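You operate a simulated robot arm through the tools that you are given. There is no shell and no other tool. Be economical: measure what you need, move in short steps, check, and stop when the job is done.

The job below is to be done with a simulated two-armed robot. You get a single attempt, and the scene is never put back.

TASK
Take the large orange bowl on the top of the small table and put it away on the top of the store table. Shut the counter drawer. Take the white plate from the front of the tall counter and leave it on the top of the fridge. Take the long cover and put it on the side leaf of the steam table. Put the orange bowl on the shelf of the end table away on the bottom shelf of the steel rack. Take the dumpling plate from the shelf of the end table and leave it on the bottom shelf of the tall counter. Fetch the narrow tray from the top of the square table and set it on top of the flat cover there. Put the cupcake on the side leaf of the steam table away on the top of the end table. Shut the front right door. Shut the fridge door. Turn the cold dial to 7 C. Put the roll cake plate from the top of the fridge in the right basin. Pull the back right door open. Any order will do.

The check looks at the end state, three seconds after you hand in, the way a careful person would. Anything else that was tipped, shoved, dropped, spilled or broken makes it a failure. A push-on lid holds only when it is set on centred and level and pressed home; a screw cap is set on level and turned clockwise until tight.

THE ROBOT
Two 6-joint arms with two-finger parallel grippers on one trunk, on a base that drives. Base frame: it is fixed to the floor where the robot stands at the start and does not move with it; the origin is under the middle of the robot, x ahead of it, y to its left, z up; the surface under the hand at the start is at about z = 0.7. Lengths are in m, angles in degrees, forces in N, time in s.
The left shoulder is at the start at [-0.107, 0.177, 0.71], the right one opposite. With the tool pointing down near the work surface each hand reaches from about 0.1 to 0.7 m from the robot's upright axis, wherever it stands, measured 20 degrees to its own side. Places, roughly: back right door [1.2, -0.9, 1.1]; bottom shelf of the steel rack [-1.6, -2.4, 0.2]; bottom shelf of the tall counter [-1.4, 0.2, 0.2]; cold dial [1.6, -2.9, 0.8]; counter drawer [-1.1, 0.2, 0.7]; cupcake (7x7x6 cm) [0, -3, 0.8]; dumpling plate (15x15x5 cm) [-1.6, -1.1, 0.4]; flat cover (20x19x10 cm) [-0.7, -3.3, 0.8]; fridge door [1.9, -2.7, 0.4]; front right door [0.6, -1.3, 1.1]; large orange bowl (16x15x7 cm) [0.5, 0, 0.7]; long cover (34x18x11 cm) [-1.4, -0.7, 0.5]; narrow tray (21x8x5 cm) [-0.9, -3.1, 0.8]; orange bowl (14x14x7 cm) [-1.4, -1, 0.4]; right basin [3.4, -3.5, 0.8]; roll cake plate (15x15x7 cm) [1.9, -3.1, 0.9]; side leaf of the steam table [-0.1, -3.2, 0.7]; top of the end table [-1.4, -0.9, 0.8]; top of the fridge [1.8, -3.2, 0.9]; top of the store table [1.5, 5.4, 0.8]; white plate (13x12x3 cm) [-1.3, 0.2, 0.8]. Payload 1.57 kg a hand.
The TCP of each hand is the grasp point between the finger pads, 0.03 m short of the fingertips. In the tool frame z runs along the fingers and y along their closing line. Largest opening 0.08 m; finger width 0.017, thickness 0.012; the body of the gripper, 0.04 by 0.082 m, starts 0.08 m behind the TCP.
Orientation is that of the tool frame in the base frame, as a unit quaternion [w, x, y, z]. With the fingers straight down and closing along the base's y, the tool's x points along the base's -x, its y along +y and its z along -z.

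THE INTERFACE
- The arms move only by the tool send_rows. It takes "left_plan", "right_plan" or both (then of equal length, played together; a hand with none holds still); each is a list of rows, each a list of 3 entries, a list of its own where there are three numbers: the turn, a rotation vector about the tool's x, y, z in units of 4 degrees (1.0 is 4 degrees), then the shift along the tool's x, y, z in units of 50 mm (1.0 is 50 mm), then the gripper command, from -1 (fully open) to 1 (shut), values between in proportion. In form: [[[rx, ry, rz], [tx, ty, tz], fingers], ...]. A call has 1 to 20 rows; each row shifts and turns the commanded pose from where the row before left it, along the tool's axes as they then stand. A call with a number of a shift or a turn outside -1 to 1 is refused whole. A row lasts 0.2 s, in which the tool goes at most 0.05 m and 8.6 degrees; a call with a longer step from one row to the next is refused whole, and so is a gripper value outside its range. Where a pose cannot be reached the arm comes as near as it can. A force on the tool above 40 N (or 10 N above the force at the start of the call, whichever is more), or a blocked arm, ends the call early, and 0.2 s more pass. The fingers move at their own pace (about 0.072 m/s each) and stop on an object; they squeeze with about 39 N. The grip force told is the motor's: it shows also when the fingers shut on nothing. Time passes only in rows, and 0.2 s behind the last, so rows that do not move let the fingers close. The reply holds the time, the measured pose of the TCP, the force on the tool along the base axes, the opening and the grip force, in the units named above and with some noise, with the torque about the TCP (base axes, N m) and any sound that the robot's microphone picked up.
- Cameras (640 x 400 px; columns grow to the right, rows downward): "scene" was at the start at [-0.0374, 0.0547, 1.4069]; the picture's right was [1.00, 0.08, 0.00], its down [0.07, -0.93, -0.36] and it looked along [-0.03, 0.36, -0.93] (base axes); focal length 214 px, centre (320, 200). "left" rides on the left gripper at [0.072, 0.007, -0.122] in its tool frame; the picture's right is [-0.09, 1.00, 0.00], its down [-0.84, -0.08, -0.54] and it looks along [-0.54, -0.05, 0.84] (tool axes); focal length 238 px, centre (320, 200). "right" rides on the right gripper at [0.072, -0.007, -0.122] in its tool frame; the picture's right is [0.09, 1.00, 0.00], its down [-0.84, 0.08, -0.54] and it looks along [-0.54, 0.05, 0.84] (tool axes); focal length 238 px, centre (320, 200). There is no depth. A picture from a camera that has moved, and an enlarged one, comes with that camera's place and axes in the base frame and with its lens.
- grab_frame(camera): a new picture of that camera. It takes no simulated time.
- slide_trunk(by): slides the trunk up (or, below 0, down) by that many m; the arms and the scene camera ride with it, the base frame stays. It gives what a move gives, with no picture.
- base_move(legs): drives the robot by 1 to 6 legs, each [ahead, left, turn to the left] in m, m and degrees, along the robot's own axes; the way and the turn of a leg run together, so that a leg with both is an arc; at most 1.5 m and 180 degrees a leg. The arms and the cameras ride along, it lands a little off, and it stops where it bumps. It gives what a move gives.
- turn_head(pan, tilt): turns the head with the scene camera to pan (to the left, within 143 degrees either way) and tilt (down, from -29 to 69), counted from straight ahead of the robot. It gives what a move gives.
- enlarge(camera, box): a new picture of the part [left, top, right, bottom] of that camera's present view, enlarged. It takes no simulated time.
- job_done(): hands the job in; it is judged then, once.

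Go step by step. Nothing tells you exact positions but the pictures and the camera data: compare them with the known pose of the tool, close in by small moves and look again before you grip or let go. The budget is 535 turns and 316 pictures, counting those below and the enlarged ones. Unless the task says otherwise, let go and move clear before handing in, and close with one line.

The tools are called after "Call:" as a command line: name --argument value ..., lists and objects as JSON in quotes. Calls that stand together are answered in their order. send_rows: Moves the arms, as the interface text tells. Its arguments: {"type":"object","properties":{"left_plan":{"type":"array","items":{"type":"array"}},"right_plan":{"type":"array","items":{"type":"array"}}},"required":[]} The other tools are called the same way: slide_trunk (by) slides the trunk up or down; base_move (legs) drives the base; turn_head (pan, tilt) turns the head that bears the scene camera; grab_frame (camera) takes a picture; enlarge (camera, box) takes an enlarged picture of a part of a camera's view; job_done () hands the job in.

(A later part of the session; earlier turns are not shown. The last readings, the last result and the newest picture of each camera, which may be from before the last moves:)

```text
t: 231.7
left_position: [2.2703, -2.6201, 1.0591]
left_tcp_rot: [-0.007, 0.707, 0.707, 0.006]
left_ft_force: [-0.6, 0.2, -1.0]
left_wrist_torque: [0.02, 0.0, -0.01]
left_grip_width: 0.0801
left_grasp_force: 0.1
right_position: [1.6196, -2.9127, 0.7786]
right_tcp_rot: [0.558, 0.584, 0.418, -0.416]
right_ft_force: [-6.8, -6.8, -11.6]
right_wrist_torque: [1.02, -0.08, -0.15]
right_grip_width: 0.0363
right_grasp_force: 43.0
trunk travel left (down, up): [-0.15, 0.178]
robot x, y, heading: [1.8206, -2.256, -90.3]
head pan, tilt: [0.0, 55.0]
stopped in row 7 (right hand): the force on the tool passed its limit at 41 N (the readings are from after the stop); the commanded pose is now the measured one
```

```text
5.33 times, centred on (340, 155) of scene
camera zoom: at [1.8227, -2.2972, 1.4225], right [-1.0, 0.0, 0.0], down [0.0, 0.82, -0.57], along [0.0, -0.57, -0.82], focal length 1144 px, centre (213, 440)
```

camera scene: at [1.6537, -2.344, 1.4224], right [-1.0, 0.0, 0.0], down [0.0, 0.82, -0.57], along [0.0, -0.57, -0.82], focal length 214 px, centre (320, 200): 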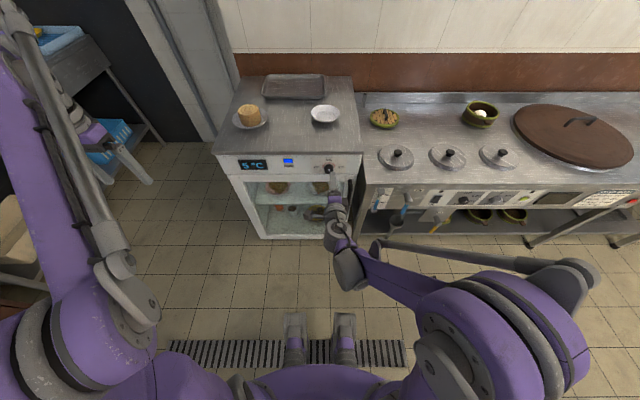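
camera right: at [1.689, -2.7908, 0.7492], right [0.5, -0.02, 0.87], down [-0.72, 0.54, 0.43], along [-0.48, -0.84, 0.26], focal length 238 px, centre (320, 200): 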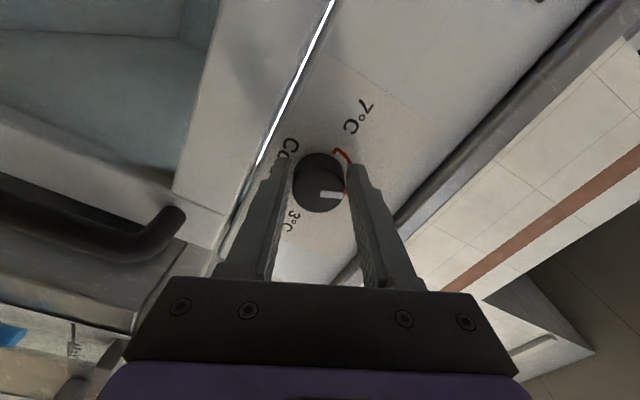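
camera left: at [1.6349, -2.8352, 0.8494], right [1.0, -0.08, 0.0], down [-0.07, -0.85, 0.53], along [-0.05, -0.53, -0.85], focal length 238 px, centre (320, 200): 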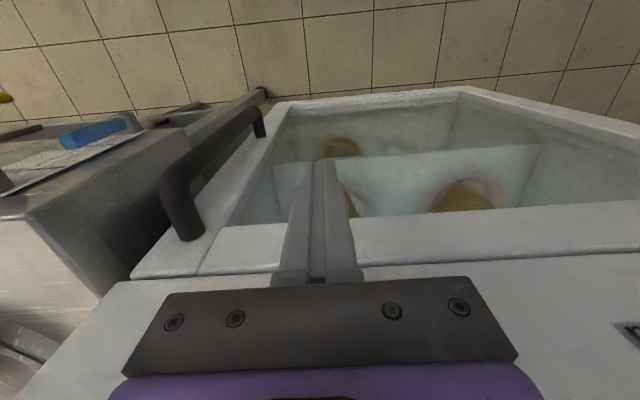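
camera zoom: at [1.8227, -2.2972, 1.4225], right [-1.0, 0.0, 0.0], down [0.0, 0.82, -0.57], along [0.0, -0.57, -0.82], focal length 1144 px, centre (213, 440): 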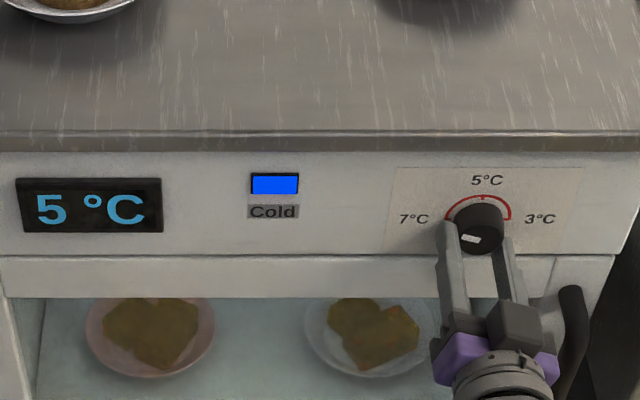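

About 72° turned; the remaining 18° now.

Call:
send_rows --right_plan '[[[0, 0, -1], [0, 0, 0], 0.4], [[0, 0, -1], [0, 0, 0], 0.4], [[0, 0, -1], [0, 0, 0], 0.4], [[0, 0, -1], [0, 0, 0], 0.4], [[0, 0, -0.5], [0, 0, 0], 0.4], [[0, 0, 0], [0, 0, 0], 0.4]]'

Call:
enlarge --camera "scene" --box '[280, 120, 400, 190]'

```text
t: 233.1
left_position: [2.2668, -2.6196, 1.06]
left_tcp_rot: [-0.007, 0.707, 0.707, 0.007]
left_ft_force: [-0.1, 0.7, 0.3]
left_wrist_torque: [-0.05, -0.03, 0.0]
left_grip_width: 0.0796
left_grasp_force: 0.1
right_position: [1.6176, -2.9124, 0.7787]
right_tcp_rot: [0.486, 0.512, 0.502, -0.499]
right_ft_force: [-27.9, -3.3, -21.0]
right_wrist_torque: [0.07, -0.29, -0.78]
right_grip_width: 0.0361
right_grasp_force: 43.0
trunk travel left (down, up): [-0.15, 0.178]
robot x, y, heading: [1.8205, -2.2583, -89.9]
head pan, tilt: [0.0, 55.0]
```

```text
5.33 times, centred on (340, 155) of scene
camera zoom: at [1.819, -2.2976, 1.4223], right [-1.0, 0.0, 0.0], down [0.0, 0.82, -0.57], along [0.0, -0.57, -0.82], focal length 1144 px, centre (213, 440)
```

zoom: 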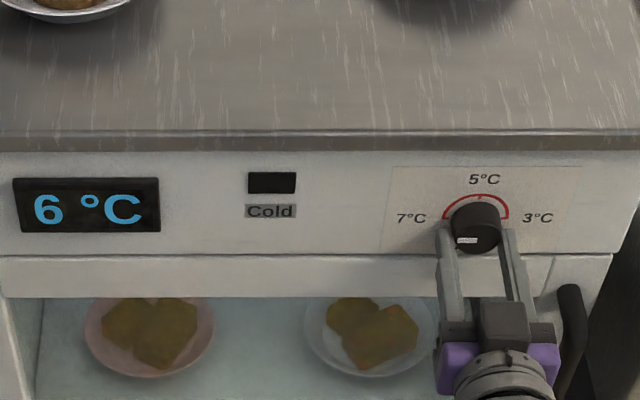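

Pointer is at 7 °C. I release and back off, then check the display.

Call:
send_rows --right_plan '[[[0, 0, 0], [0, 0, 0], -0.4], [[0, 0, 0], [0, 0, 0], -0.4], [[0, 0, 0], [0, 0, -0.6], -0.4], [[0, 0, 0], [0, 0, -0.9], -0.4], [[0, 0, 0], [0, 0, -0.9], -0.4], [[0, 0, 0], [0, 0, 0], -1]]'

Call:
enlarge --camera "scene" --box '[280, 120, 400, 190]'

```text
t: 234.5
left_position: [2.2697, -2.6176, 1.0581]
left_tcp_rot: [-0.007, 0.707, 0.707, 0.005]
left_ft_force: [0.6, 0.1, -0.3]
left_wrist_torque: [0.0, -0.01, 0.02]
left_grip_width: 0.08
left_grasp_force: 0.1
right_position: [1.6239, -2.7904, 0.7845]
right_tcp_rot: [0.489, 0.509, 0.505, -0.498]
right_ft_force: [-0.2, -0.2, 0.3]
right_wrist_torque: [-0.02, -0.01, 0.0]
right_grip_width: 0.0799
right_grasp_force: 0.2
trunk travel left (down, up): [-0.15, 0.178]
robot x, y, heading: [1.8221, -2.255, -90.1]
head pan, tilt: [0.0, 55.0]
```

```text
5.33 times, centred on (340, 155) of scene
camera zoom: at [1.8229, -2.2954, 1.4223], right [-1.0, 0.0, 0.0], down [0.0, 0.82, -0.57], along [0.0, -0.57, -0.82], focal length 1144 px, centre (213, 440)
```

zoom: 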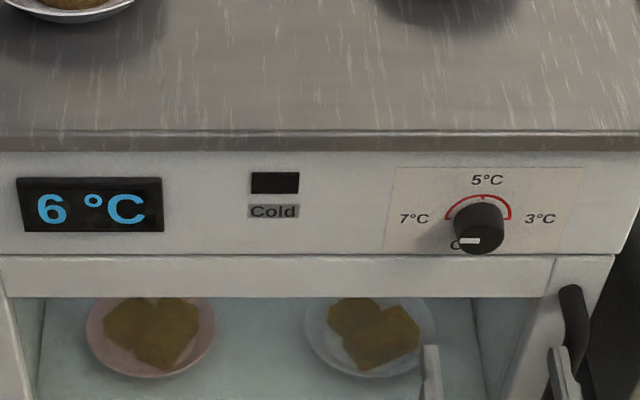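

Dial set. I restore the right hand and prepare the left hand, rolled, for the roll-cake plate.

Call:
send_rows --right_plan '[[[0, 0, 0], [-0.9, 0, 0], -1], [[0, 0, 0], [-0.9, 0, 0], -1], [[0, 0, 0], [-0.9, 0, 0], -1], [[0, 0, 0], [-0.9, 0, 0], -1], [[0, 1, 0], [0, 0, 0], -1], [[0, 1, 0], [0, 0, 0], -1], [[0, 1, 0], [0, 0, 0], -1], [[0, 1, 0], [0, 0, 0], -1], [[0, 1, 0], [0, 0, 0], -1], [[0, 1, 0], [0, 0, 0], -1], [[0, 1, 0], [0, 0, 0], -1], [[0, 1, 0], [0, 0, 0], -1], [[0, 1, 0], [0, 0, 0], -1], [[0, 1, 0], [0, 0, 0], -1], [[0, 1, 0], [0, 0, 0], -1], [[0, 1, 0], [0, 0, 0], -1], [[0, 1, 0], [0, 0, 0], -1], [[0, 1, 0], [0, 0, 0], -1], [[0, 1, 0], [0, 0, 0], -1], [[0, 1, 0], [0, 0, 0], -1]]' --left_plan '[[[0, 0, 0], [0, -0.9, 0], -0.3], [[0, 0, 0], [0, -0.9, 0], -0.3], [[0, 0, 0], [0, -0.9, 0], -0.3], [[0, 0, 0], [0, -0.9, 0], -0.3], [[0, 0, 0], [0, -0.9, 0], -0.3], [[0, 0, 0], [0, -0.9, 0], -0.3], [[0, 0, -1], [0, 0, 0], -0.3], [[0, 0, -1], [0, 0, 0], -0.3], [[0, 0, -1], [0, 0, 0], -0.3], [[0, 0, -1], [0, 0, 0], -0.3], [[0, 0, -1], [0, 0, 0], -0.3], [[0, 0, -1], [0, 0, 0], -0.3], [[0, 0, -1], [0, 0, 0], -0.3], [[0, 0, -1], [0, 0, 0], -0.3], [[0, 0, -1], [0, 0, 0], -0.3], [[0, 0, -1], [0, 0, 0], -0.3], [[0, 0, -1], [0, 0, 0], -0.3], [[0, 0, -1], [0, 0, 0], -0.3], [[0, 0, -1], [0, 0, 0], -0.3], [[0, 0, -1], [0, 0, 0], -0.3]]'

Call:
send_rows --right_plan '[[[0, 1, 0], [0, 0, 0], -1], [[0, 1, 0], [0, 0, 0], -1], [[0, 1, 0], [0, 0, 0], -1], [[0, 1, 0], [0, 0, 0], -1], [[0, 1, 0], [0, 0, 0], -1], [[0, 1, 0], [0, 0, 0], -1], [[0, 0.5, 0], [0, 0, 0], -1], [[0, 0, 0], [0, -0.6, 0], -1], [[0, 0, 0], [0, -0.6, 0], -1], [[0, 0, 0], [0, -0.6, 0], -1], [[0, 0, 0], [0, 0, 0], -1], [[0, 0, 0], [0, 0, 0], -1], [[0, 0, 0], [0, 0, 0], -1], [[0, 0, 0], [0, 0, 0], -1], [[0, 0, 0], [0, 0, 0], -1], [[0, 0, 0], [0, 0, 0], -1], [[0, 0, 0], [0, 0, 0], -1], [[0, 0, 0], [0, 0, 0], -1], [[0, 0, 0], [0, 0, 0], -1]]' --left_plan '[[[0, 0, -1], [0, 0, 0], -0.3], [[0, 0, -1], [0, 0, 0], -0.3], [[0, 0, -1], [0, 0, 0], -0.3], [[0, 0, -1], [0, 0, 0], -0.3], [[0, 0, -1], [0, 0, 0], -0.3], [[0, 0, -1], [0, 0, 0], -0.3], [[0, 0, -1], [0, 0, 0], -0.3], [[0, 0, -1], [0, 0, 0], -0.3], [[0, 0, -0.5], [0, 0, 0], -0.3], [[1, 0, 0], [0, 0, 0], -0.3], [[1, 0, 0], [0, 0, 0], -0.3], [[1, 0, 0], [0, 0, 0], -0.3], [[1, 0, 0], [0, 0, 0], -0.3], [[1, 0, 0], [0, 0, 0], -0.3], [[1, 0, 0], [0, 0, 0], -0.3], [[1, 0, 0], [0, 0, 0], -0.3], [[1, 0, 0], [0, 0, 0], -0.3], [[1, 0, 0], [0, 0, 0], -0.3], [[1, 0, 0], [0, 0, 0], -0.3]]'

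Call:
base_move --legs '[[0.18, 0.02, 0]]'

Call:
grab_frame --camera "left"

Call:
grab_frame --camera "scene"

```text
t: 238.7
left_position: [2.0012, -2.6182, 1.0593]
left_tcp_rot: [-0.004, 0.291, 0.957, 0.009]
left_ft_force: [0.1, -0.6, -0.7]
left_wrist_torque: [0.01, -0.02, 0.01]
left_grip_width: 0.052
left_grasp_force: 0.0
right_position: [1.6221, -2.7952, 0.9644]
right_tcp_rot: [0.171, 0.696, 0.673, -0.183]
right_ft_force: [-0.5, 0.1, 0.2]
right_wrist_torque: [-0.02, -0.02, -0.02]
right_grip_width: 0.08
right_grasp_force: 0.1
right hand out of reach, approached as far as the arm can: row 7
trunk travel left (down, up): [-0.15, 0.178]
robot x, y, heading: [1.8287, -2.2529, -89.9]
head pan, tilt: [0.0, 55.0]
```

```text
t: 242.7
left_position: [2.0, -2.6184, 1.0609]
left_tcp_rot: [-0.001, 0.0, 0.943, -0.334]
left_ft_force: [0.7, 0.6, 0.2]
left_wrist_torque: [-0.01, 0.0, -0.02]
left_grip_width: 0.0518
left_grasp_force: 0.3
right_position: [1.5295, -2.7926, 0.9645]
right_tcp_rot: [0.017, 0.718, 0.695, -0.023]
right_ft_force: [0.7, 0.3, -0.5]
right_wrist_torque: [0.04, 0.02, -0.01]
right_grip_width: 0.08
right_grasp_force: 0.1
trunk travel left (down, up): [-0.15, 0.178]
robot x, y, heading: [1.8213, -2.2537, -90.0]
head pan, tilt: [0.0, 55.0]
```

```text
t: 244.2
left_position: [2.0194, -2.7959, 1.0584]
left_tcp_rot: [-0.001, 0.0, 0.943, -0.333]
left_ft_force: [0.2, 0.5, 0.7]
left_wrist_torque: [0.03, 0.0, 0.03]
left_grip_width: 0.0522
left_grasp_force: 0.1
right_position: [1.5487, -2.9709, 0.9637]
right_tcp_rot: [0.016, 0.719, 0.695, -0.023]
right_ft_force: [0.4, -0.1, 0.0]
right_wrist_torque: [0.04, -0.04, 0.01]
right_grip_width: 0.0801
right_grasp_force: 0.0
trunk travel left (down, up): [-0.15, 0.178]
robot x, y, heading: [1.8414, -2.4336, -89.7]
head pan, tilt: [0.0, 55.0]
```

```text
230 pictures are left
camera left: at [1.9472, -2.7144, 1.1501], right [0.09, 0.77, -0.63], down [0.84, 0.28, 0.47], along [0.54, -0.57, -0.62], focal length 238 px, centre (320, 200)
```

left: 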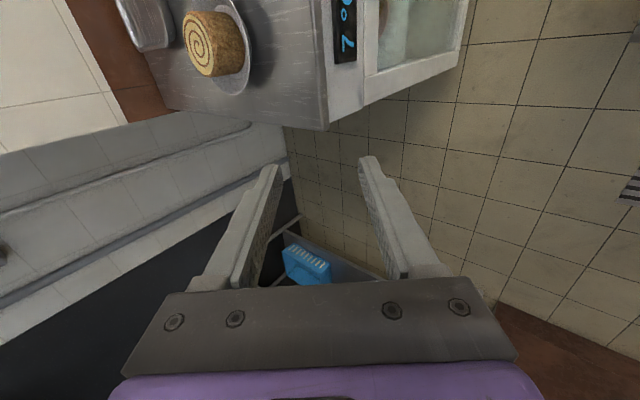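

```text
229 pictures are left
camera scene: at [1.8427, -2.4737, 1.4224], right [-1.0, 0.0, 0.0], down [0.0, 0.82, -0.57], along [0.0, -0.57, -0.82], focal length 214 px, centre (320, 200)
```

scene: 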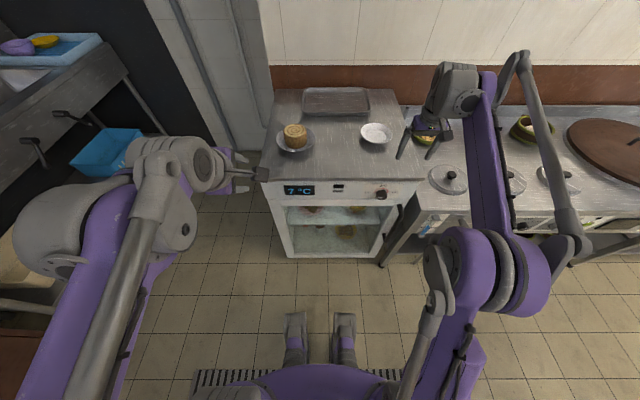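

The display now reads 7 °C. Next the left hand goes toward the cake plate's near rim.

Call:
send_rows --left_plan '[[[0, 0, 0], [0.33, -0.37, 0.655], 0], [[0, 0, 0], [0.33, -0.37, 0.655], 0], [[0, 0, 0], [0.33, -0.37, 0.655], 0], [[0, 0, 0], [0.33, -0.37, 0.655], 0], [[0, 0, 0], [0.33, -0.37, 0.655], 0.2], [[0, 0, 0], [0, 0, 0], 0.2]]'

Call:
grab_frame --camera "left"

Call:
enlarge --camera "scene" --box '[220, 70, 420, 220]'

```text
t: 245.6
left_position: [1.9376, -2.9711, 0.9899]
left_tcp_rot: [-0.001, 0.0, 0.942, -0.334]
left_ft_force: [-0.2, 0.6, 0.8]
left_wrist_torque: [0.03, 0.0, 0.0]
left_grip_width: 0.0319
left_grasp_force: 0.0
right_position: [1.5501, -2.9695, 0.9647]
right_tcp_rot: [0.017, 0.719, 0.695, -0.024]
right_ft_force: [0.5, 1.0, 0.4]
right_wrist_torque: [-0.02, -0.02, -0.01]
right_grip_width: 0.0801
right_grasp_force: 0.1
trunk travel left (down, up): [-0.15, 0.178]
robot x, y, heading: [1.8397, -2.4304, -90.2]
head pan, tilt: [0.0, 55.0]
```

```text
228 pictures are left
camera left: at [1.8653, -2.8885, 1.0814], right [0.09, 0.77, -0.63], down [0.84, 0.28, 0.47], along [0.54, -0.57, -0.62], focal length 238 px, centre (320, 200)
```

left: 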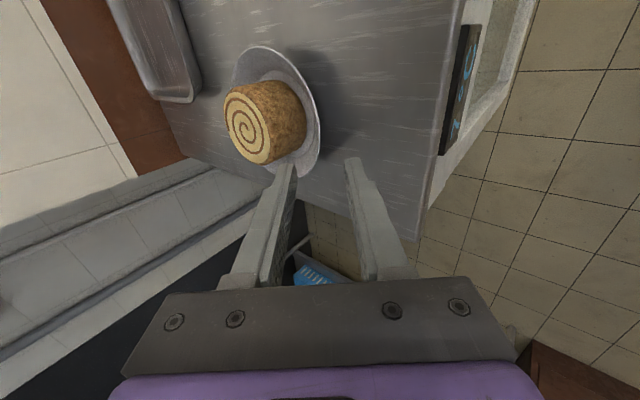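

```text
2.67 times, centred on (320, 145) of scene
camera zoom: at [1.8428, -2.4722, 1.4224], right [-1.0, 0.0, 0.0], down [0.0, 0.82, -0.57], along [0.0, -0.57, -0.82], focal length 572 px, centre (320, 347)
```

zoom: 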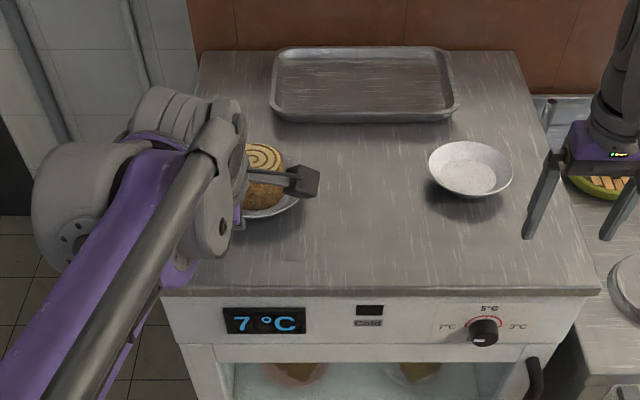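

Call:
send_rows --left_plan '[[[0, 0, 0], [0.24, -0.12, 0.5], 0.2], [[0, 0, 0], [0, 0, 0.5], 0.2], [[0, 0, 0], [0, 0, 0.5], 0.2], [[0, 0, 0], [0, 0, 0.2], 0.2], [[0, 0, 0], [0, 0, 0], 0.2]]'

Call:
grab_frame --camera "left"

```text
t: 246.8
left_position: [1.9225, -3.0286, 0.9279]
left_tcp_rot: [-0.001, -0.002, 0.943, -0.334]
left_ft_force: [0.1, -0.1, -0.7]
left_wrist_torque: [0.02, 0.0, 0.03]
left_grip_width: 0.032
left_grasp_force: 0.1
right_position: [1.5495, -2.9695, 0.965]
right_tcp_rot: [0.017, 0.719, 0.694, -0.023]
right_ft_force: [0.6, 0.1, 0.5]
right_wrist_torque: [-0.02, 0.0, 0.03]
right_grip_width: 0.08
right_grasp_force: 0.1
trunk travel left (down, up): [-0.15, 0.178]
robot x, y, heading: [1.8391, -2.4344, -89.9]
head pan, tilt: [0.0, 55.0]
```

```text
226 pictures are left
camera left: at [1.8518, -2.9467, 1.0191], right [0.09, 0.77, -0.63], down [0.84, 0.28, 0.47], along [0.54, -0.57, -0.62], focal length 238 px, centre (320, 200)
```

left: 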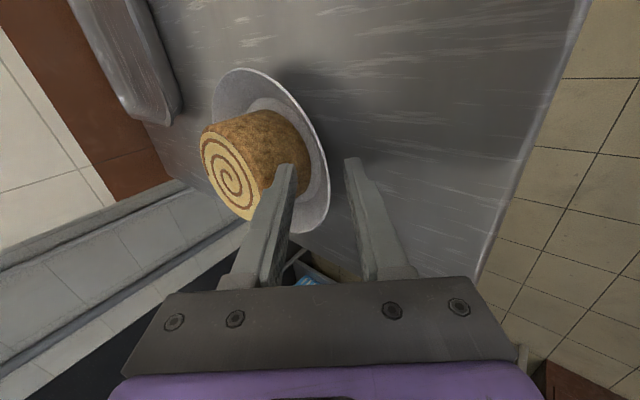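

Call:
send_rows --left_plan '[[[0, 0, 0], [0, 0, 0], 0.42], [[0, 0, 0], [0, 0, 0.15], 0.42], [[0, 0, 0], [0, 0, 0.12], 0.42], [[0, 0, 0], [0, 0, 0.1], 0.42], [[0, 0, 0], [0, 0, 0], 0.42]]'

Call:
grab_frame --camera "left"

```text
t: 248.0
left_position: [1.9235, -3.0371, 0.9173]
left_tcp_rot: [0.0, 0.0, 0.942, -0.335]
left_ft_force: [1.2, 14.1, 21.8]
left_wrist_torque: [0.54, 0.0, -0.03]
left_grip_width: 0.0215
left_grasp_force: 0.0
right_position: [1.5504, -2.9672, 0.9673]
right_tcp_rot: [0.017, 0.719, 0.694, -0.023]
right_ft_force: [-0.1, 0.0, -0.3]
right_wrist_torque: [0.01, 0.0, 0.0]
right_grip_width: 0.0796
right_grasp_force: 0.0
trunk travel left (down, up): [-0.15, 0.178]
robot x, y, heading: [1.8425, -2.431, -90.1]
head pan, tilt: [0.0, 55.0]
```

```text
225 pictures are left
camera left: at [1.852, -2.955, 1.0072], right [0.09, 0.77, -0.63], down [0.84, 0.28, 0.47], along [0.54, -0.57, -0.62], focal length 238 px, centre (320, 200)
```

left: 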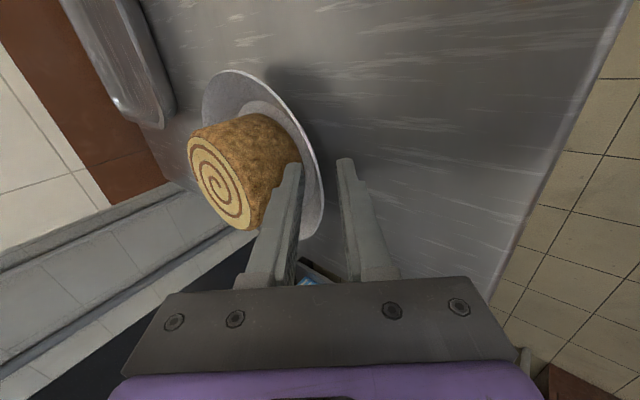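

The inner fingertip likely touches the cake. I back off, shift slightly outward and go in deeper beside the rim.

Call:
send_rows --left_plan '[[[0, 0, 0], [0, 0, -0.15], 0.42], [[0, 0, 0], [0, 0.17, 0], 0.42], [[0, 0, 0], [0, 0, 0.15], 0.42], [[0, 0, 0], [0, 0, 0.1], 0.42], [[0, 0, 0], [0, 0, 0.1], 0.42], [[0, 0, 0], [0, 0, 0], 0.42]]'

Call:
grab_frame --camera "left"

```text
t: 248.8
left_position: [1.9243, -3.0304, 0.9146]
left_tcp_rot: [-0.001, 0.001, 0.942, -0.337]
left_ft_force: [1.4, 10.8, 29.9]
left_wrist_torque: [0.27, -0.08, 0.0]
left_grip_width: 0.0139
left_grasp_force: 0.0
right_position: [1.5487, -2.9675, 0.9674]
right_tcp_rot: [0.018, 0.719, 0.694, -0.023]
right_ft_force: [-0.3, 0.3, 0.1]
right_wrist_torque: [-0.02, -0.02, 0.01]
right_grip_width: 0.0799
right_grasp_force: 0.0
trunk travel left (down, up): [-0.15, 0.178]
robot x, y, heading: [1.8452, -2.4312, -90.0]
head pan, tilt: [0.0, 55.0]
stopped in row 4 (left hand): the force on the tool passed its limit at 44 N (the readings are from after the stop); the commanded pose is now the measured one
```

```text
224 pictures are left
camera left: at [1.8524, -2.9477, 1.0045], right [0.09, 0.77, -0.63], down [0.84, 0.28, 0.47], along [0.54, -0.57, -0.62], focal length 238 px, centre (320, 200)
```

left: 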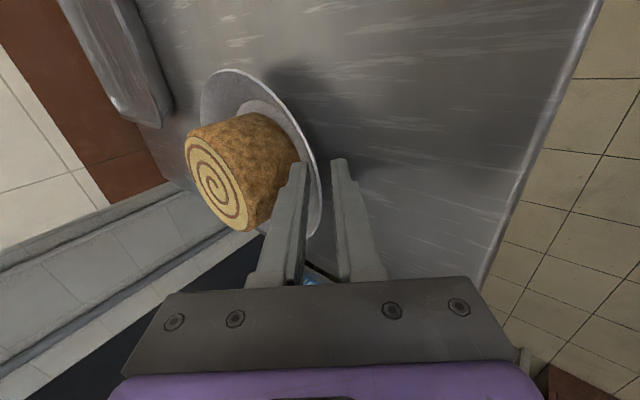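

The outer fingertip is on the fridge top, so depth is fine. I ease off slightly and close.

Call:
send_rows --left_plan '[[[0, 0, 0], [0, 0, -0.05], 0.5], [[0, 0, 0], [0, 0, 0], 1], [[0, 0, 0], [0, 0, 0], 1], [[0, 0, 0], [0, 0, 0], 1]]'

Call:
grab_frame --camera "left"

```text
t: 249.8
left_position: [1.9255, -3.0305, 0.9141]
left_tcp_rot: [-0.001, 0.001, 0.942, -0.336]
left_ft_force: [3.0, -6.4, 23.2]
left_wrist_torque: [-1.09, -0.15, 0.17]
left_grip_width: 0.0082
left_grasp_force: 26.7
right_position: [1.5502, -2.9686, 0.966]
right_tcp_rot: [0.016, 0.719, 0.695, -0.023]
right_ft_force: [1.0, -0.2, -0.6]
right_wrist_torque: [0.01, 0.02, -0.03]
right_grip_width: 0.0801
right_grasp_force: 0.0
trunk travel left (down, up): [-0.15, 0.178]
robot x, y, heading: [1.8429, -2.4323, -90.2]
head pan, tilt: [0.0, 55.0]
```

```text
223 pictures are left
camera left: at [1.8528, -2.9486, 1.0039], right [0.09, 0.77, -0.63], down [0.84, 0.28, 0.47], along [0.54, -0.57, -0.62], focal length 238 px, centre (320, 200)
```

left: 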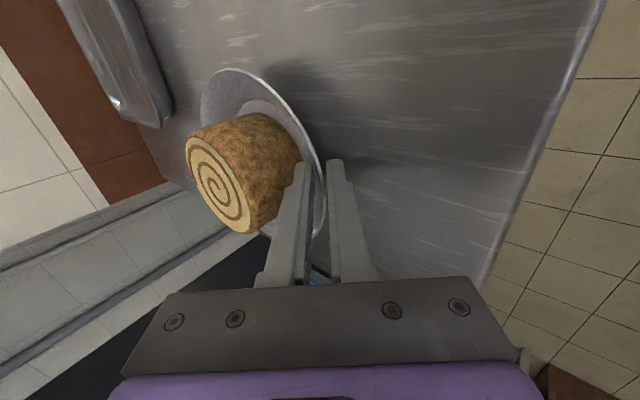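

Call:
send_rows --left_plan '[[[0, 0, 0], [0, -0.13, -0.155], 1], [[0, 0, 0], [0, -0.13, -0.155], 1], [[0, 0, 0], [0, -0.25, -0.31], 1], [[0, 0, 0], [0, -0.25, -0.31], 1], [[0, 0, 0], [0, 0, 0], 1]]'

Call:
grab_frame --camera "left"

Call:
enlarge --camera "scene" --box '[220, 70, 420, 220]'

```text
t: 251.0
left_position: [1.9245, -3.0304, 0.9724]
left_tcp_rot: [-0.001, 0.001, 0.942, -0.335]
left_ft_force: [0.0, 0.5, -2.8]
left_wrist_torque: [0.1, 0.02, -0.03]
left_grip_width: 0.0051
left_grasp_force: 26.0
right_position: [1.5499, -2.9713, 0.9646]
right_tcp_rot: [0.016, 0.719, 0.694, -0.023]
right_ft_force: [0.3, -0.1, 0.5]
right_wrist_torque: [0.01, -0.02, -0.01]
right_grip_width: 0.0798
right_grasp_force: 0.0
trunk travel left (down, up): [-0.15, 0.178]
robot x, y, heading: [1.8414, -2.4341, -90.2]
head pan, tilt: [0.0, 55.0]
```

```text
222 pictures are left
camera left: at [1.8522, -2.9492, 1.0632], right [0.09, 0.77, -0.63], down [0.84, 0.28, 0.47], along [0.54, -0.57, -0.62], focal length 238 px, centre (320, 200)
```

left: 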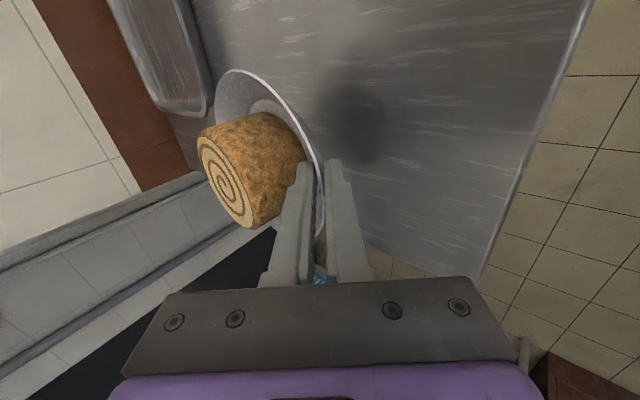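

```text
2.67 times, centred on (320, 145) of scene
camera zoom: at [1.8427, -2.4732, 1.4223], right [-1.0, 0.0, 0.0], down [0.0, 0.82, -0.57], along [0.0, -0.57, -0.82], focal length 572 px, centre (320, 347)
```

zoom: 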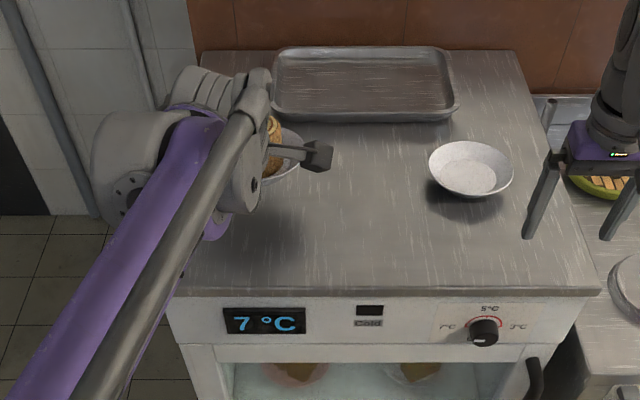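

Cake plate held. I lift more, then look toward the sink.

Call:
send_rows --left_plan '[[[0, 0, 0], [0, -0.3, -0.37], 1], [[0, 0, 0], [0, -0.3, -0.37], 1], [[0, 0, 0], [0, -0.3, -0.37], 1], [[0, 0, 0], [0, 0, 0], 1]]'

Call:
base_move --legs '[[-0.2, 0.1, 0]]'

Call:
turn_head --pan 60 --tilt 30

Call:
grab_frame --camera "scene"

```text
t: 252.0
left_position: [1.9247, -3.0319, 1.0444]
left_tcp_rot: [-0.001, 0.001, 0.943, -0.334]
left_ft_force: [-0.2, -0.6, -1.7]
left_wrist_torque: [0.16, 0.05, 0.01]
left_grip_width: 0.0052
left_grasp_force: 25.8
right_position: [1.5505, -2.9698, 0.9651]
right_tcp_rot: [0.016, 0.719, 0.695, -0.023]
right_ft_force: [0.5, -0.4, 0.1]
right_wrist_torque: [0.02, 0.01, 0.01]
right_grip_width: 0.0799
right_grasp_force: 0.1
trunk travel left (down, up): [-0.15, 0.178]
robot x, y, heading: [1.8412, -2.4323, -90.1]
head pan, tilt: [0.0, 55.0]
```

```text
t: 253.7
left_position: [2.0262, -2.8305, 1.0435]
left_tcp_rot: [-0.001, 0.002, 0.942, -0.334]
left_ft_force: [-0.1, 0.3, -1.2]
left_wrist_torque: [0.1, 0.02, 0.02]
left_grip_width: 0.0051
left_grasp_force: 25.3
right_position: [1.6491, -2.7691, 0.9651]
right_tcp_rot: [0.016, 0.72, 0.694, -0.023]
right_ft_force: [1.2, 0.1, -0.8]
right_wrist_torque: [0.01, -0.01, 0.0]
right_grip_width: 0.08
right_grasp_force: 0.1
trunk travel left (down, up): [-0.15, 0.178]
robot x, y, heading: [1.9435, -2.2362, -90.3]
head pan, tilt: [0.0, 55.0]
```

```text
t: 255.0
left_position: [2.024, -2.8308, 1.0444]
left_tcp_rot: [-0.001, 0.002, 0.942, -0.335]
left_ft_force: [-0.3, 0.4, -1.8]
left_wrist_torque: [0.14, -0.03, 0.02]
left_grip_width: 0.0052
left_grasp_force: 25.9
right_position: [1.6476, -2.7685, 0.9637]
right_tcp_rot: [0.016, 0.72, 0.694, -0.023]
right_ft_force: [0.2, -0.9, -0.7]
right_wrist_torque: [-0.04, 0.02, -0.03]
right_grip_width: 0.0803
right_grasp_force: 0.1
trunk travel left (down, up): [-0.15, 0.178]
robot x, y, heading: [1.9433, -2.2333, -90.2]
head pan, tilt: [60.0, 30.0]
```

```text
220 pictures are left
camera scene: at [2.0211, -2.2457, 1.4584], right [-0.5, -0.86, 0.0], down [-0.43, 0.25, -0.87], along [0.75, -0.44, -0.5], focal length 214 px, centre (320, 200)
```

scene: 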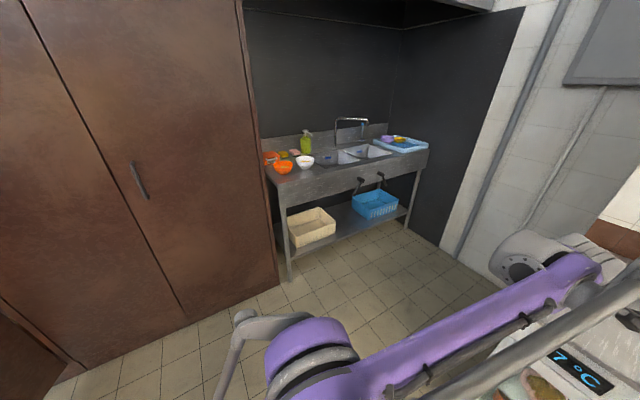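

I'll take a diagonal path past the fridge corner to the sink. First retract the plate a little, then turn 45° and drive.

Call:
send_rows --left_plan '[[[0, 0, 0], [0, 0.616, -0.504], 1], [[0, 0, 0], [0, 0.616, -0.504], 1], [[0, 0, 0], [0, 0.616, -0.504], 1], [[0, 0, 0], [0, 0, 0], 1]]'

Call:
base_move --legs '[[0, 0.1, 0], [0, 0, 45], [0.8, 0, 0], [0, 0, 45]]'

Call:
turn_head --pan -20 --tilt 40

Call:
grab_frame --camera "scene"

```text
t: 256.0
left_position: [2.0254, -2.7124, 1.0459]
left_tcp_rot: [-0.002, 0.002, 0.942, -0.334]
left_ft_force: [0.2, 0.3, -2.3]
left_wrist_torque: [0.15, -0.02, 0.03]
left_grip_width: 0.0052
left_grasp_force: 25.5
right_position: [1.6489, -2.769, 0.9636]
right_tcp_rot: [0.017, 0.72, 0.694, -0.022]
right_ft_force: [-0.1, -0.3, -0.4]
right_wrist_torque: [0.0, 0.02, 0.0]
right_grip_width: 0.0799
right_grasp_force: 0.1
trunk travel left (down, up): [-0.15, 0.178]
robot x, y, heading: [1.9467, -2.2312, -90.2]
head pan, tilt: [60.0, 30.0]
```

```text
t: 265.6
left_position: [3.0884, -2.7232, 1.0448]
left_tcp_rot: [0.235, -0.663, 0.67, -0.238]
left_ft_force: [-0.5, -0.3, -1.6]
left_wrist_torque: [0.0, 0.12, 0.0]
left_grip_width: 0.0051
left_grasp_force: 25.5
right_position: [3.141, -3.1009, 0.9655]
right_tcp_rot: [0.028, 0.023, 0.999, -0.004]
right_ft_force: [0.4, -0.6, 0.1]
right_wrist_torque: [0.0, -0.03, 0.03]
right_grip_width: 0.08
right_grasp_force: 0.1
trunk travel left (down, up): [-0.15, 0.178]
robot x, y, heading: [2.6056, -2.7982, -0.5]
head pan, tilt: [60.0, 30.0]
```

```text
t: 267.1
left_position: [3.0875, -2.7222, 1.0457]
left_tcp_rot: [0.235, -0.663, 0.67, -0.238]
left_ft_force: [0.0, -0.4, -1.2]
left_wrist_torque: [-0.03, 0.09, 0.01]
left_grip_width: 0.005
left_grasp_force: 25.7
right_position: [3.1407, -3.1009, 0.9649]
right_tcp_rot: [0.027, 0.023, 0.999, -0.004]
right_ft_force: [0.2, 0.3, -0.3]
right_wrist_torque: [0.0, -0.02, -0.02]
right_grip_width: 0.0801
right_grasp_force: 0.0
trunk travel left (down, up): [-0.15, 0.178]
robot x, y, heading: [2.6049, -2.8005, -0.4]
head pan, tilt: [-20.0, 40.0]
```

```text
219 pictures are left
camera scene: at [2.6527, -2.8323, 1.4431], right [-0.35, -0.94, 0.0], down [-0.6, 0.23, -0.77], along [0.72, -0.27, -0.64], focal length 214 px, centre (320, 200)
```

scene: 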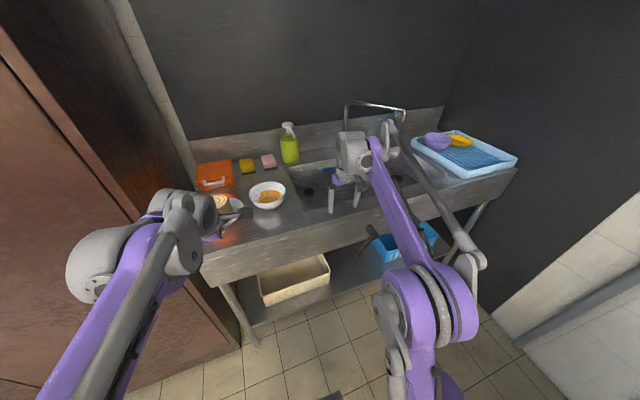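

Call:
send_rows --right_plan '[[[0, 0, 0], [0.9, 0, -0.2], -1], [[0, 0, 0], [0.9, 0, -0.2], -1], [[0, 0, 0], [0.9, 0, -0.2], -1], [[0, 0, 0], [0.9, 0, -0.2], -1]]'

Call:
base_move --legs '[[0, -0.52, 0]]'

Call:
turn_head --pan 0 --tilt 45

Call:
grab_frame --camera "scene"

```text
t: 268.1
left_position: [3.0863, -2.7226, 1.046]
left_tcp_rot: [0.236, -0.663, 0.67, -0.238]
left_ft_force: [-0.4, -0.6, -1.3]
left_wrist_torque: [0.0, 0.12, -0.02]
left_grip_width: 0.0047
left_grasp_force: 25.2
right_position: [2.9575, -3.0908, 0.9957]
right_tcp_rot: [0.028, 0.022, 0.999, -0.005]
right_ft_force: [-0.7, 0.6, -0.3]
right_wrist_torque: [-0.03, 0.0, -0.02]
right_grip_width: 0.0798
right_grasp_force: 0.1
trunk travel left (down, up): [-0.15, 0.178]
robot x, y, heading: [2.6052, -2.8036, -0.5]
head pan, tilt: [-20.0, 40.0]
```

```text
t: 273.2
left_position: [3.0817, -3.2441, 1.046]
left_tcp_rot: [0.236, -0.663, 0.669, -0.239]
left_ft_force: [0.2, 0.1, -1.1]
left_wrist_torque: [-0.02, 0.13, 0.0]
left_grip_width: 0.0051
left_grasp_force: 25.5
right_position: [2.953, -3.6134, 0.9954]
right_tcp_rot: [0.028, 0.023, 0.999, -0.004]
right_ft_force: [-0.3, 0.1, 0.2]
right_wrist_torque: [0.02, 0.02, 0.04]
right_grip_width: 0.08
right_grasp_force: 0.0
trunk travel left (down, up): [-0.15, 0.178]
robot x, y, heading: [2.6024, -3.3227, -0.6]
head pan, tilt: [-20.0, 40.0]
```

```text
t: 274.0
left_position: [3.0805, -3.245, 1.0455]
left_tcp_rot: [0.235, -0.663, 0.669, -0.238]
left_ft_force: [0.2, -0.4, -1.7]
left_wrist_torque: [0.03, 0.11, 0.03]
left_grip_width: 0.0049
left_grasp_force: 25.2
right_position: [2.9528, -3.6138, 0.9968]
right_tcp_rot: [0.028, 0.023, 0.999, -0.005]
right_ft_force: [0.0, 0.3, -0.1]
right_wrist_torque: [-0.01, 0.0, 0.0]
right_grip_width: 0.0799
right_grasp_force: 0.0
trunk travel left (down, up): [-0.15, 0.178]
robot x, y, heading: [2.5979, -3.3237, -0.7]
head pan, tilt: [0.0, 45.0]
```

```text
218 pictures are left
camera scene: at [2.6486, -3.3249, 1.4358], right [-0.01, -1.0, 0.0], down [-0.71, 0.01, -0.71], along [0.71, -0.01, -0.71], focal length 214 px, centre (320, 200)
```

scene: 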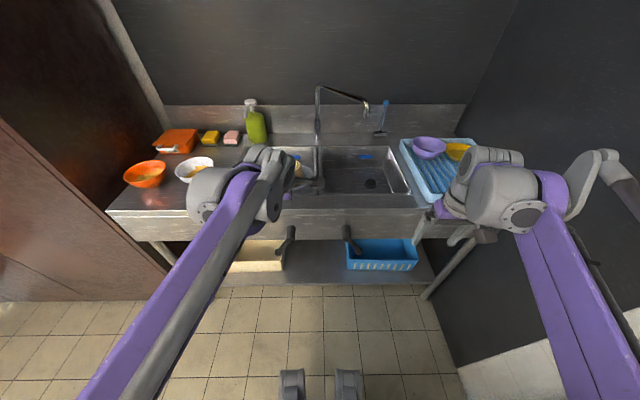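

Call:
enlarge --camera "scene" --box '[270, 80, 430, 220]'

Call:
grab_frame --camera "left"

```text
2.86 times, centred on (350, 150) of scene
camera zoom: at [2.6486, -3.3249, 1.4358], right [-0.01, -1.0, 0.0], down [-0.71, 0.01, -0.71], along [0.71, -0.01, -0.71], focal length 613 px, centre (234, 343)
```

zoom: 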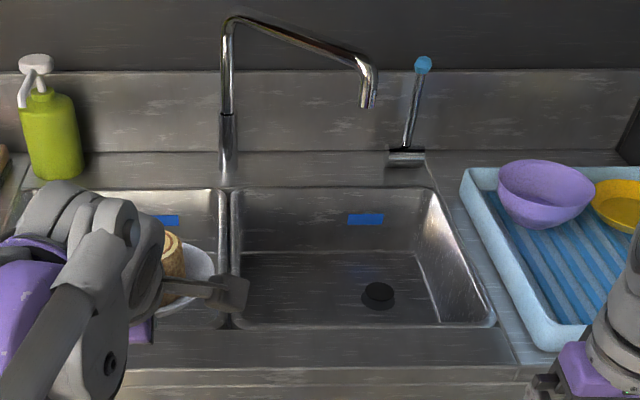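

```text
216 pictures are left
camera left: at [2.9982, -3.3153, 1.1357], right [-0.77, 0.1, -0.63], down [-0.27, 0.84, 0.47], along [0.57, 0.53, -0.62], focal length 238 px, centre (320, 200)
```

left: 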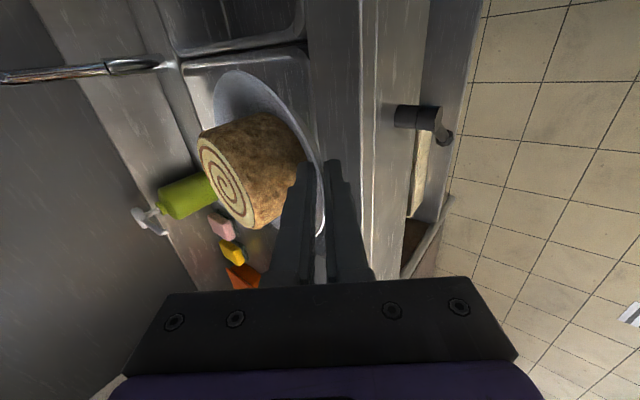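

The right basin spans x 3.27–3.63, y −3.35…−3.68, about 0.14 deep, with the spout above its back. I align the plate in y, lower it to pass under the spout, and move in.

Call:
base_move --legs '[[0.06, -0.12, 0.6]]'

Call:
send_rows --left_plan '[[[0, 0, 0], [0.75, 0, 0], 1], [[0, 0, 0], [0.75, 0, 0], 1], [[0, 0, 0], [0.75, 0, 0], 1], [[0, 0, 0], [0.75, 0, 0], 1], [[0, 0, 0], [0, 0.42, 0.51], 1], [[0, 0, 0], [0, 0.42, 0.51], 1], [[0, 0, 0], [0, 0.42, 0.51], 1], [[0, 0, 0], [0, 0, 0], 1]]' --right_plan '[[[0, 0, 0], [0, 0, -0.6], -1], [[0, 0, 0], [0, 0, -0.6], -1], [[0, 0, 0], [0, 0, -0.6], -1], [[0, 0, 0], [0, 0, 0], -1], [[0, 0, 0], [0, 0, 0], -1], [[0, 0, 0], [0, 0, 0], -1], [[0, 0, 0], [0, 0, 0], -1], [[0, 0, 0], [0, 0, 0], -1]]'

Call:
grab_frame --camera "scene"

```text
t: 275.7
left_position: [3.1396, -3.3603, 1.0449]
left_tcp_rot: [-0.236, 0.667, -0.666, 0.237]
left_ft_force: [-0.5, -0.1, -0.9]
left_wrist_torque: [-0.01, 0.14, -0.02]
left_grip_width: 0.0046
left_grasp_force: 24.8
right_position: [3.0166, -3.7294, 0.9965]
right_tcp_rot: [0.029, 0.018, 0.999, -0.003]
right_ft_force: [-0.4, 0.1, -0.4]
right_wrist_torque: [0.01, 0.0, 0.02]
right_grip_width: 0.0799
right_grasp_force: 0.2
trunk travel left (down, up): [-0.15, 0.178]
robot x, y, heading: [2.6626, -3.4422, 0.1]
head pan, tilt: [0.0, 45.0]
```

```text
t: 277.5
left_position: [3.1383, -3.5083, 0.9451]
left_tcp_rot: [-0.237, 0.666, -0.666, 0.236]
left_ft_force: [-0.1, 1.3, 2.9]
left_wrist_torque: [0.24, -0.24, 0.09]
left_grip_width: 0.005
left_grasp_force: 25.2
right_position: [3.011, -3.7285, 1.0853]
right_tcp_rot: [0.028, 0.017, 0.999, -0.005]
right_ft_force: [0.2, 0.2, 0.2]
right_wrist_torque: [-0.03, -0.01, -0.01]
right_grip_width: 0.0803
right_grasp_force: 0.0
trunk travel left (down, up): [-0.15, 0.178]
robot x, y, heading: [2.6612, -3.4414, 0.1]
head pan, tilt: [0.0, 45.0]
```

```text
215 pictures are left
camera scene: at [2.7074, -3.4438, 1.4358], right [0.0, -1.0, 0.0], down [-0.71, 0.0, -0.71], along [0.71, 0.0, -0.71], focal length 214 px, centre (320, 200)
```

scene: 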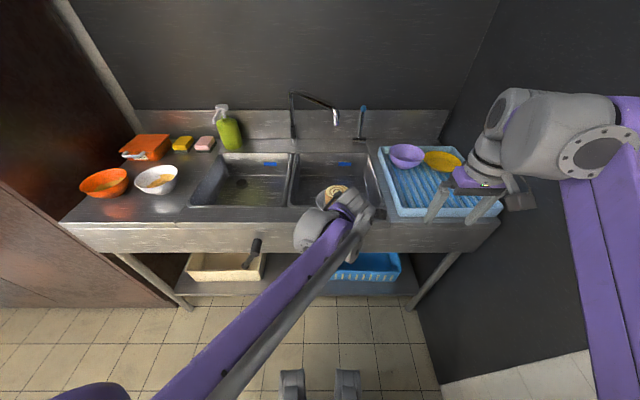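

The ledge seems slightly higher (≈0.90) than thought; I raise 2 cm, then move in over the basin.

Call:
send_rows --left_plan '[[[0, 0, 0], [0, -0.25, -0.31], 1], [[0, 0, 0], [0, 0, 0], 1]]'

Call:
base_move --legs '[[0.17, 0, 0]]'

Call:
grab_frame --camera "left"

Call:
grab_frame --camera "scene"

```text
t: 278.1
left_position: [3.14, -3.5099, 0.9658]
left_tcp_rot: [-0.236, 0.667, -0.666, 0.237]
left_ft_force: [-0.2, 0.5, -2.1]
left_wrist_torque: [-0.01, 0.11, 0.0]
left_grip_width: 0.0047
left_grasp_force: 25.6
right_position: [3.0117, -3.7298, 1.0856]
right_tcp_rot: [0.028, 0.017, 0.999, -0.004]
right_ft_force: [-0.7, 0.7, 0.0]
right_wrist_torque: [0.01, -0.02, -0.02]
right_grip_width: 0.0798
right_grasp_force: 0.0
trunk travel left (down, up): [-0.15, 0.178]
robot x, y, heading: [2.6589, -3.4419, 0.3]
head pan, tilt: [0.0, 45.0]
```

```text
t: 279.6
left_position: [3.31, -3.5101, 0.966]
left_tcp_rot: [0.237, -0.666, 0.666, -0.238]
left_ft_force: [0.9, 0.4, -2.3]
left_wrist_torque: [-0.01, 0.12, 0.02]
left_grip_width: 0.0045
left_grasp_force: 25.2
right_position: [3.1819, -3.7294, 1.0843]
right_tcp_rot: [0.027, 0.018, 0.999, -0.004]
right_ft_force: [0.2, 0.4, -0.3]
right_wrist_torque: [0.01, 0.01, -0.04]
right_grip_width: 0.0801
right_grasp_force: 0.1
trunk travel left (down, up): [-0.15, 0.178]
robot x, y, heading: [2.8296, -3.4423, -0.3]
head pan, tilt: [0.0, 45.0]
```

```text
214 pictures are left
camera left: at [3.2277, -3.5815, 1.0562], right [-0.77, 0.09, -0.63], down [-0.28, 0.84, 0.47], along [0.57, 0.54, -0.62], focal length 238 px, centre (320, 200)
```

left: 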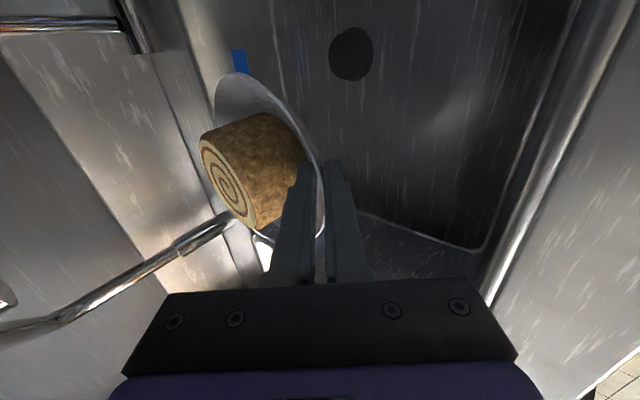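

```text
213 pictures are left
camera scene: at [2.8791, -3.4442, 1.4358], right [0.0, -1.0, 0.0], down [-0.71, 0.0, -0.71], along [0.71, 0.0, -0.71], focal length 214 px, centre (320, 200)
```

scene: 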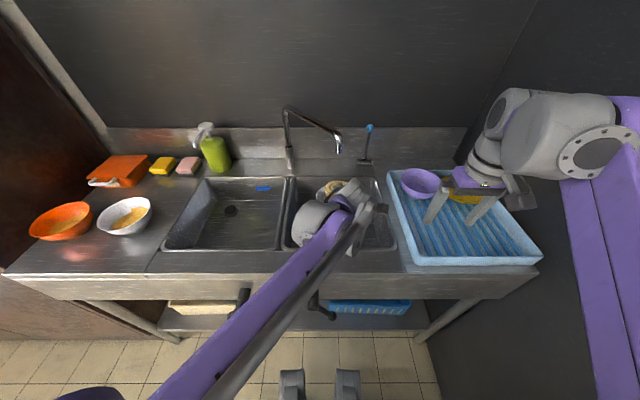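

Call:
send_rows --left_plan '[[[0, 0, 0], [0, -0.72, 0.59], 1], [[0, 0, 0], [0, 0.42, 0.51], 1], [[0, 0, 0], [0, 0.42, 0.51], 1], [[0, 0, 0], [0, 0.3, 0.36], 1], [[0, 0, 0], [0, 0, 0], 1]]'

Call:
grab_frame --camera "left"

Call:
enlarge --camera "scene" --box '[260, 150, 420, 270]'

```text
t: 280.8
left_position: [3.356, -3.5098, 0.8765]
left_tcp_rot: [0.237, -0.666, 0.667, -0.237]
left_ft_force: [0.7, 0.0, -2.0]
left_wrist_torque: [-0.02, 0.14, 0.0]
left_grip_width: 0.0042
left_grasp_force: 24.9
right_position: [3.1814, -3.7284, 1.0864]
right_tcp_rot: [0.028, 0.016, 0.999, -0.003]
right_ft_force: [-0.1, -0.9, 0.3]
right_wrist_torque: [0.01, 0.02, -0.02]
right_grip_width: 0.0801
right_grasp_force: 0.0
trunk travel left (down, up): [-0.15, 0.178]
robot x, y, heading: [2.8352, -3.441, 0.0]
head pan, tilt: [0.0, 45.0]
```

```text
212 pictures are left
camera left: at [3.2738, -3.5809, 0.9668], right [-0.77, 0.09, -0.63], down [-0.28, 0.84, 0.47], along [0.57, 0.54, -0.62], focal length 238 px, centre (320, 200)
```

left: 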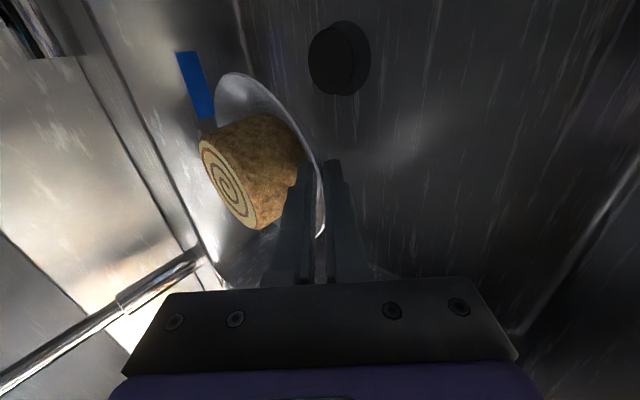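

```text
3.33 times, centred on (340, 210) of scene
camera zoom: at [2.8783, -3.4442, 1.4358], right [0.0, -1.0, 0.0], down [-0.71, 0.0, -0.71], along [0.71, 0.0, -0.71], focal length 715 px, centre (253, 167)
```

zoom: 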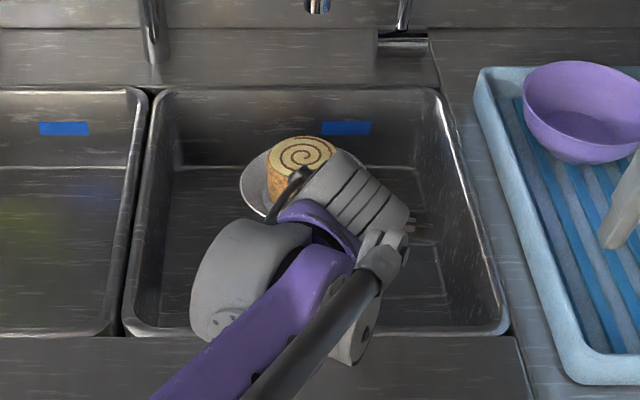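

Call:
send_rows --left_plan '[[[0, 0, 0], [0, 0.2, 0.25], 1], [[0, 0, 0], [0, 0.2, 0.25], 1], [[0, 0, 0], [0, 0.13, 0.155], 1], [[0, 0, 0], [0, 0.1, 0.12], 1], [[0, 0, 0], [0, 0, 0], 1]]'

Call:
grab_frame --camera "left"

Call:
enlarge --camera "scene" --box '[260, 150, 420, 270]'

```text
t: 282.0
left_position: [3.355, -3.5095, 0.827]
left_tcp_rot: [0.236, -0.666, 0.667, -0.237]
left_ft_force: [0.3, 0.1, -1.4]
left_wrist_torque: [-0.01, 0.13, -0.01]
left_grip_width: 0.0046
left_grasp_force: 24.9
right_position: [3.1802, -3.7297, 1.0857]
right_tcp_rot: [0.028, 0.017, 0.999, -0.005]
right_ft_force: [0.3, 0.5, -0.2]
right_wrist_torque: [0.02, 0.03, -0.01]
right_grip_width: 0.08
right_grasp_force: 0.0
trunk travel left (down, up): [-0.15, 0.178]
robot x, y, heading: [2.8288, -3.4434, -0.2]
head pan, tilt: [0.0, 45.0]
```

```text
210 pictures are left
camera left: at [3.273, -3.5812, 0.9166], right [-0.77, 0.09, -0.63], down [-0.28, 0.84, 0.47], along [0.57, 0.54, -0.62], focal length 238 px, centre (320, 200)
```

left: 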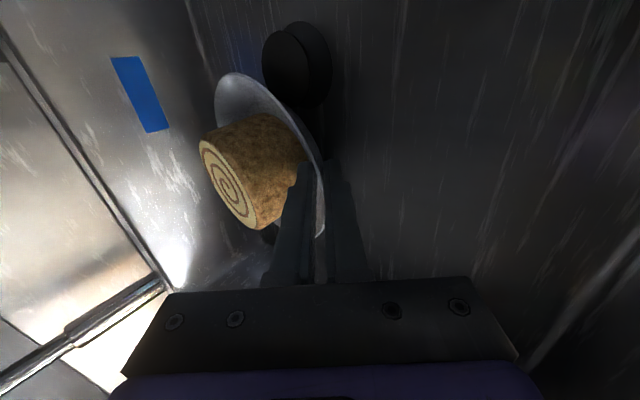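

```text
3.33 times, centred on (340, 210) of scene
camera zoom: at [2.8782, -3.4442, 1.4358], right [0.0, -1.0, 0.0], down [-0.71, 0.0, -0.71], along [0.71, 0.0, -0.71], focal length 715 px, centre (253, 167)
```

zoom: 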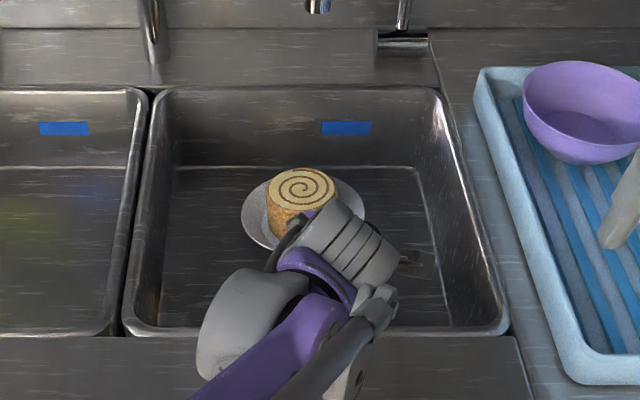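

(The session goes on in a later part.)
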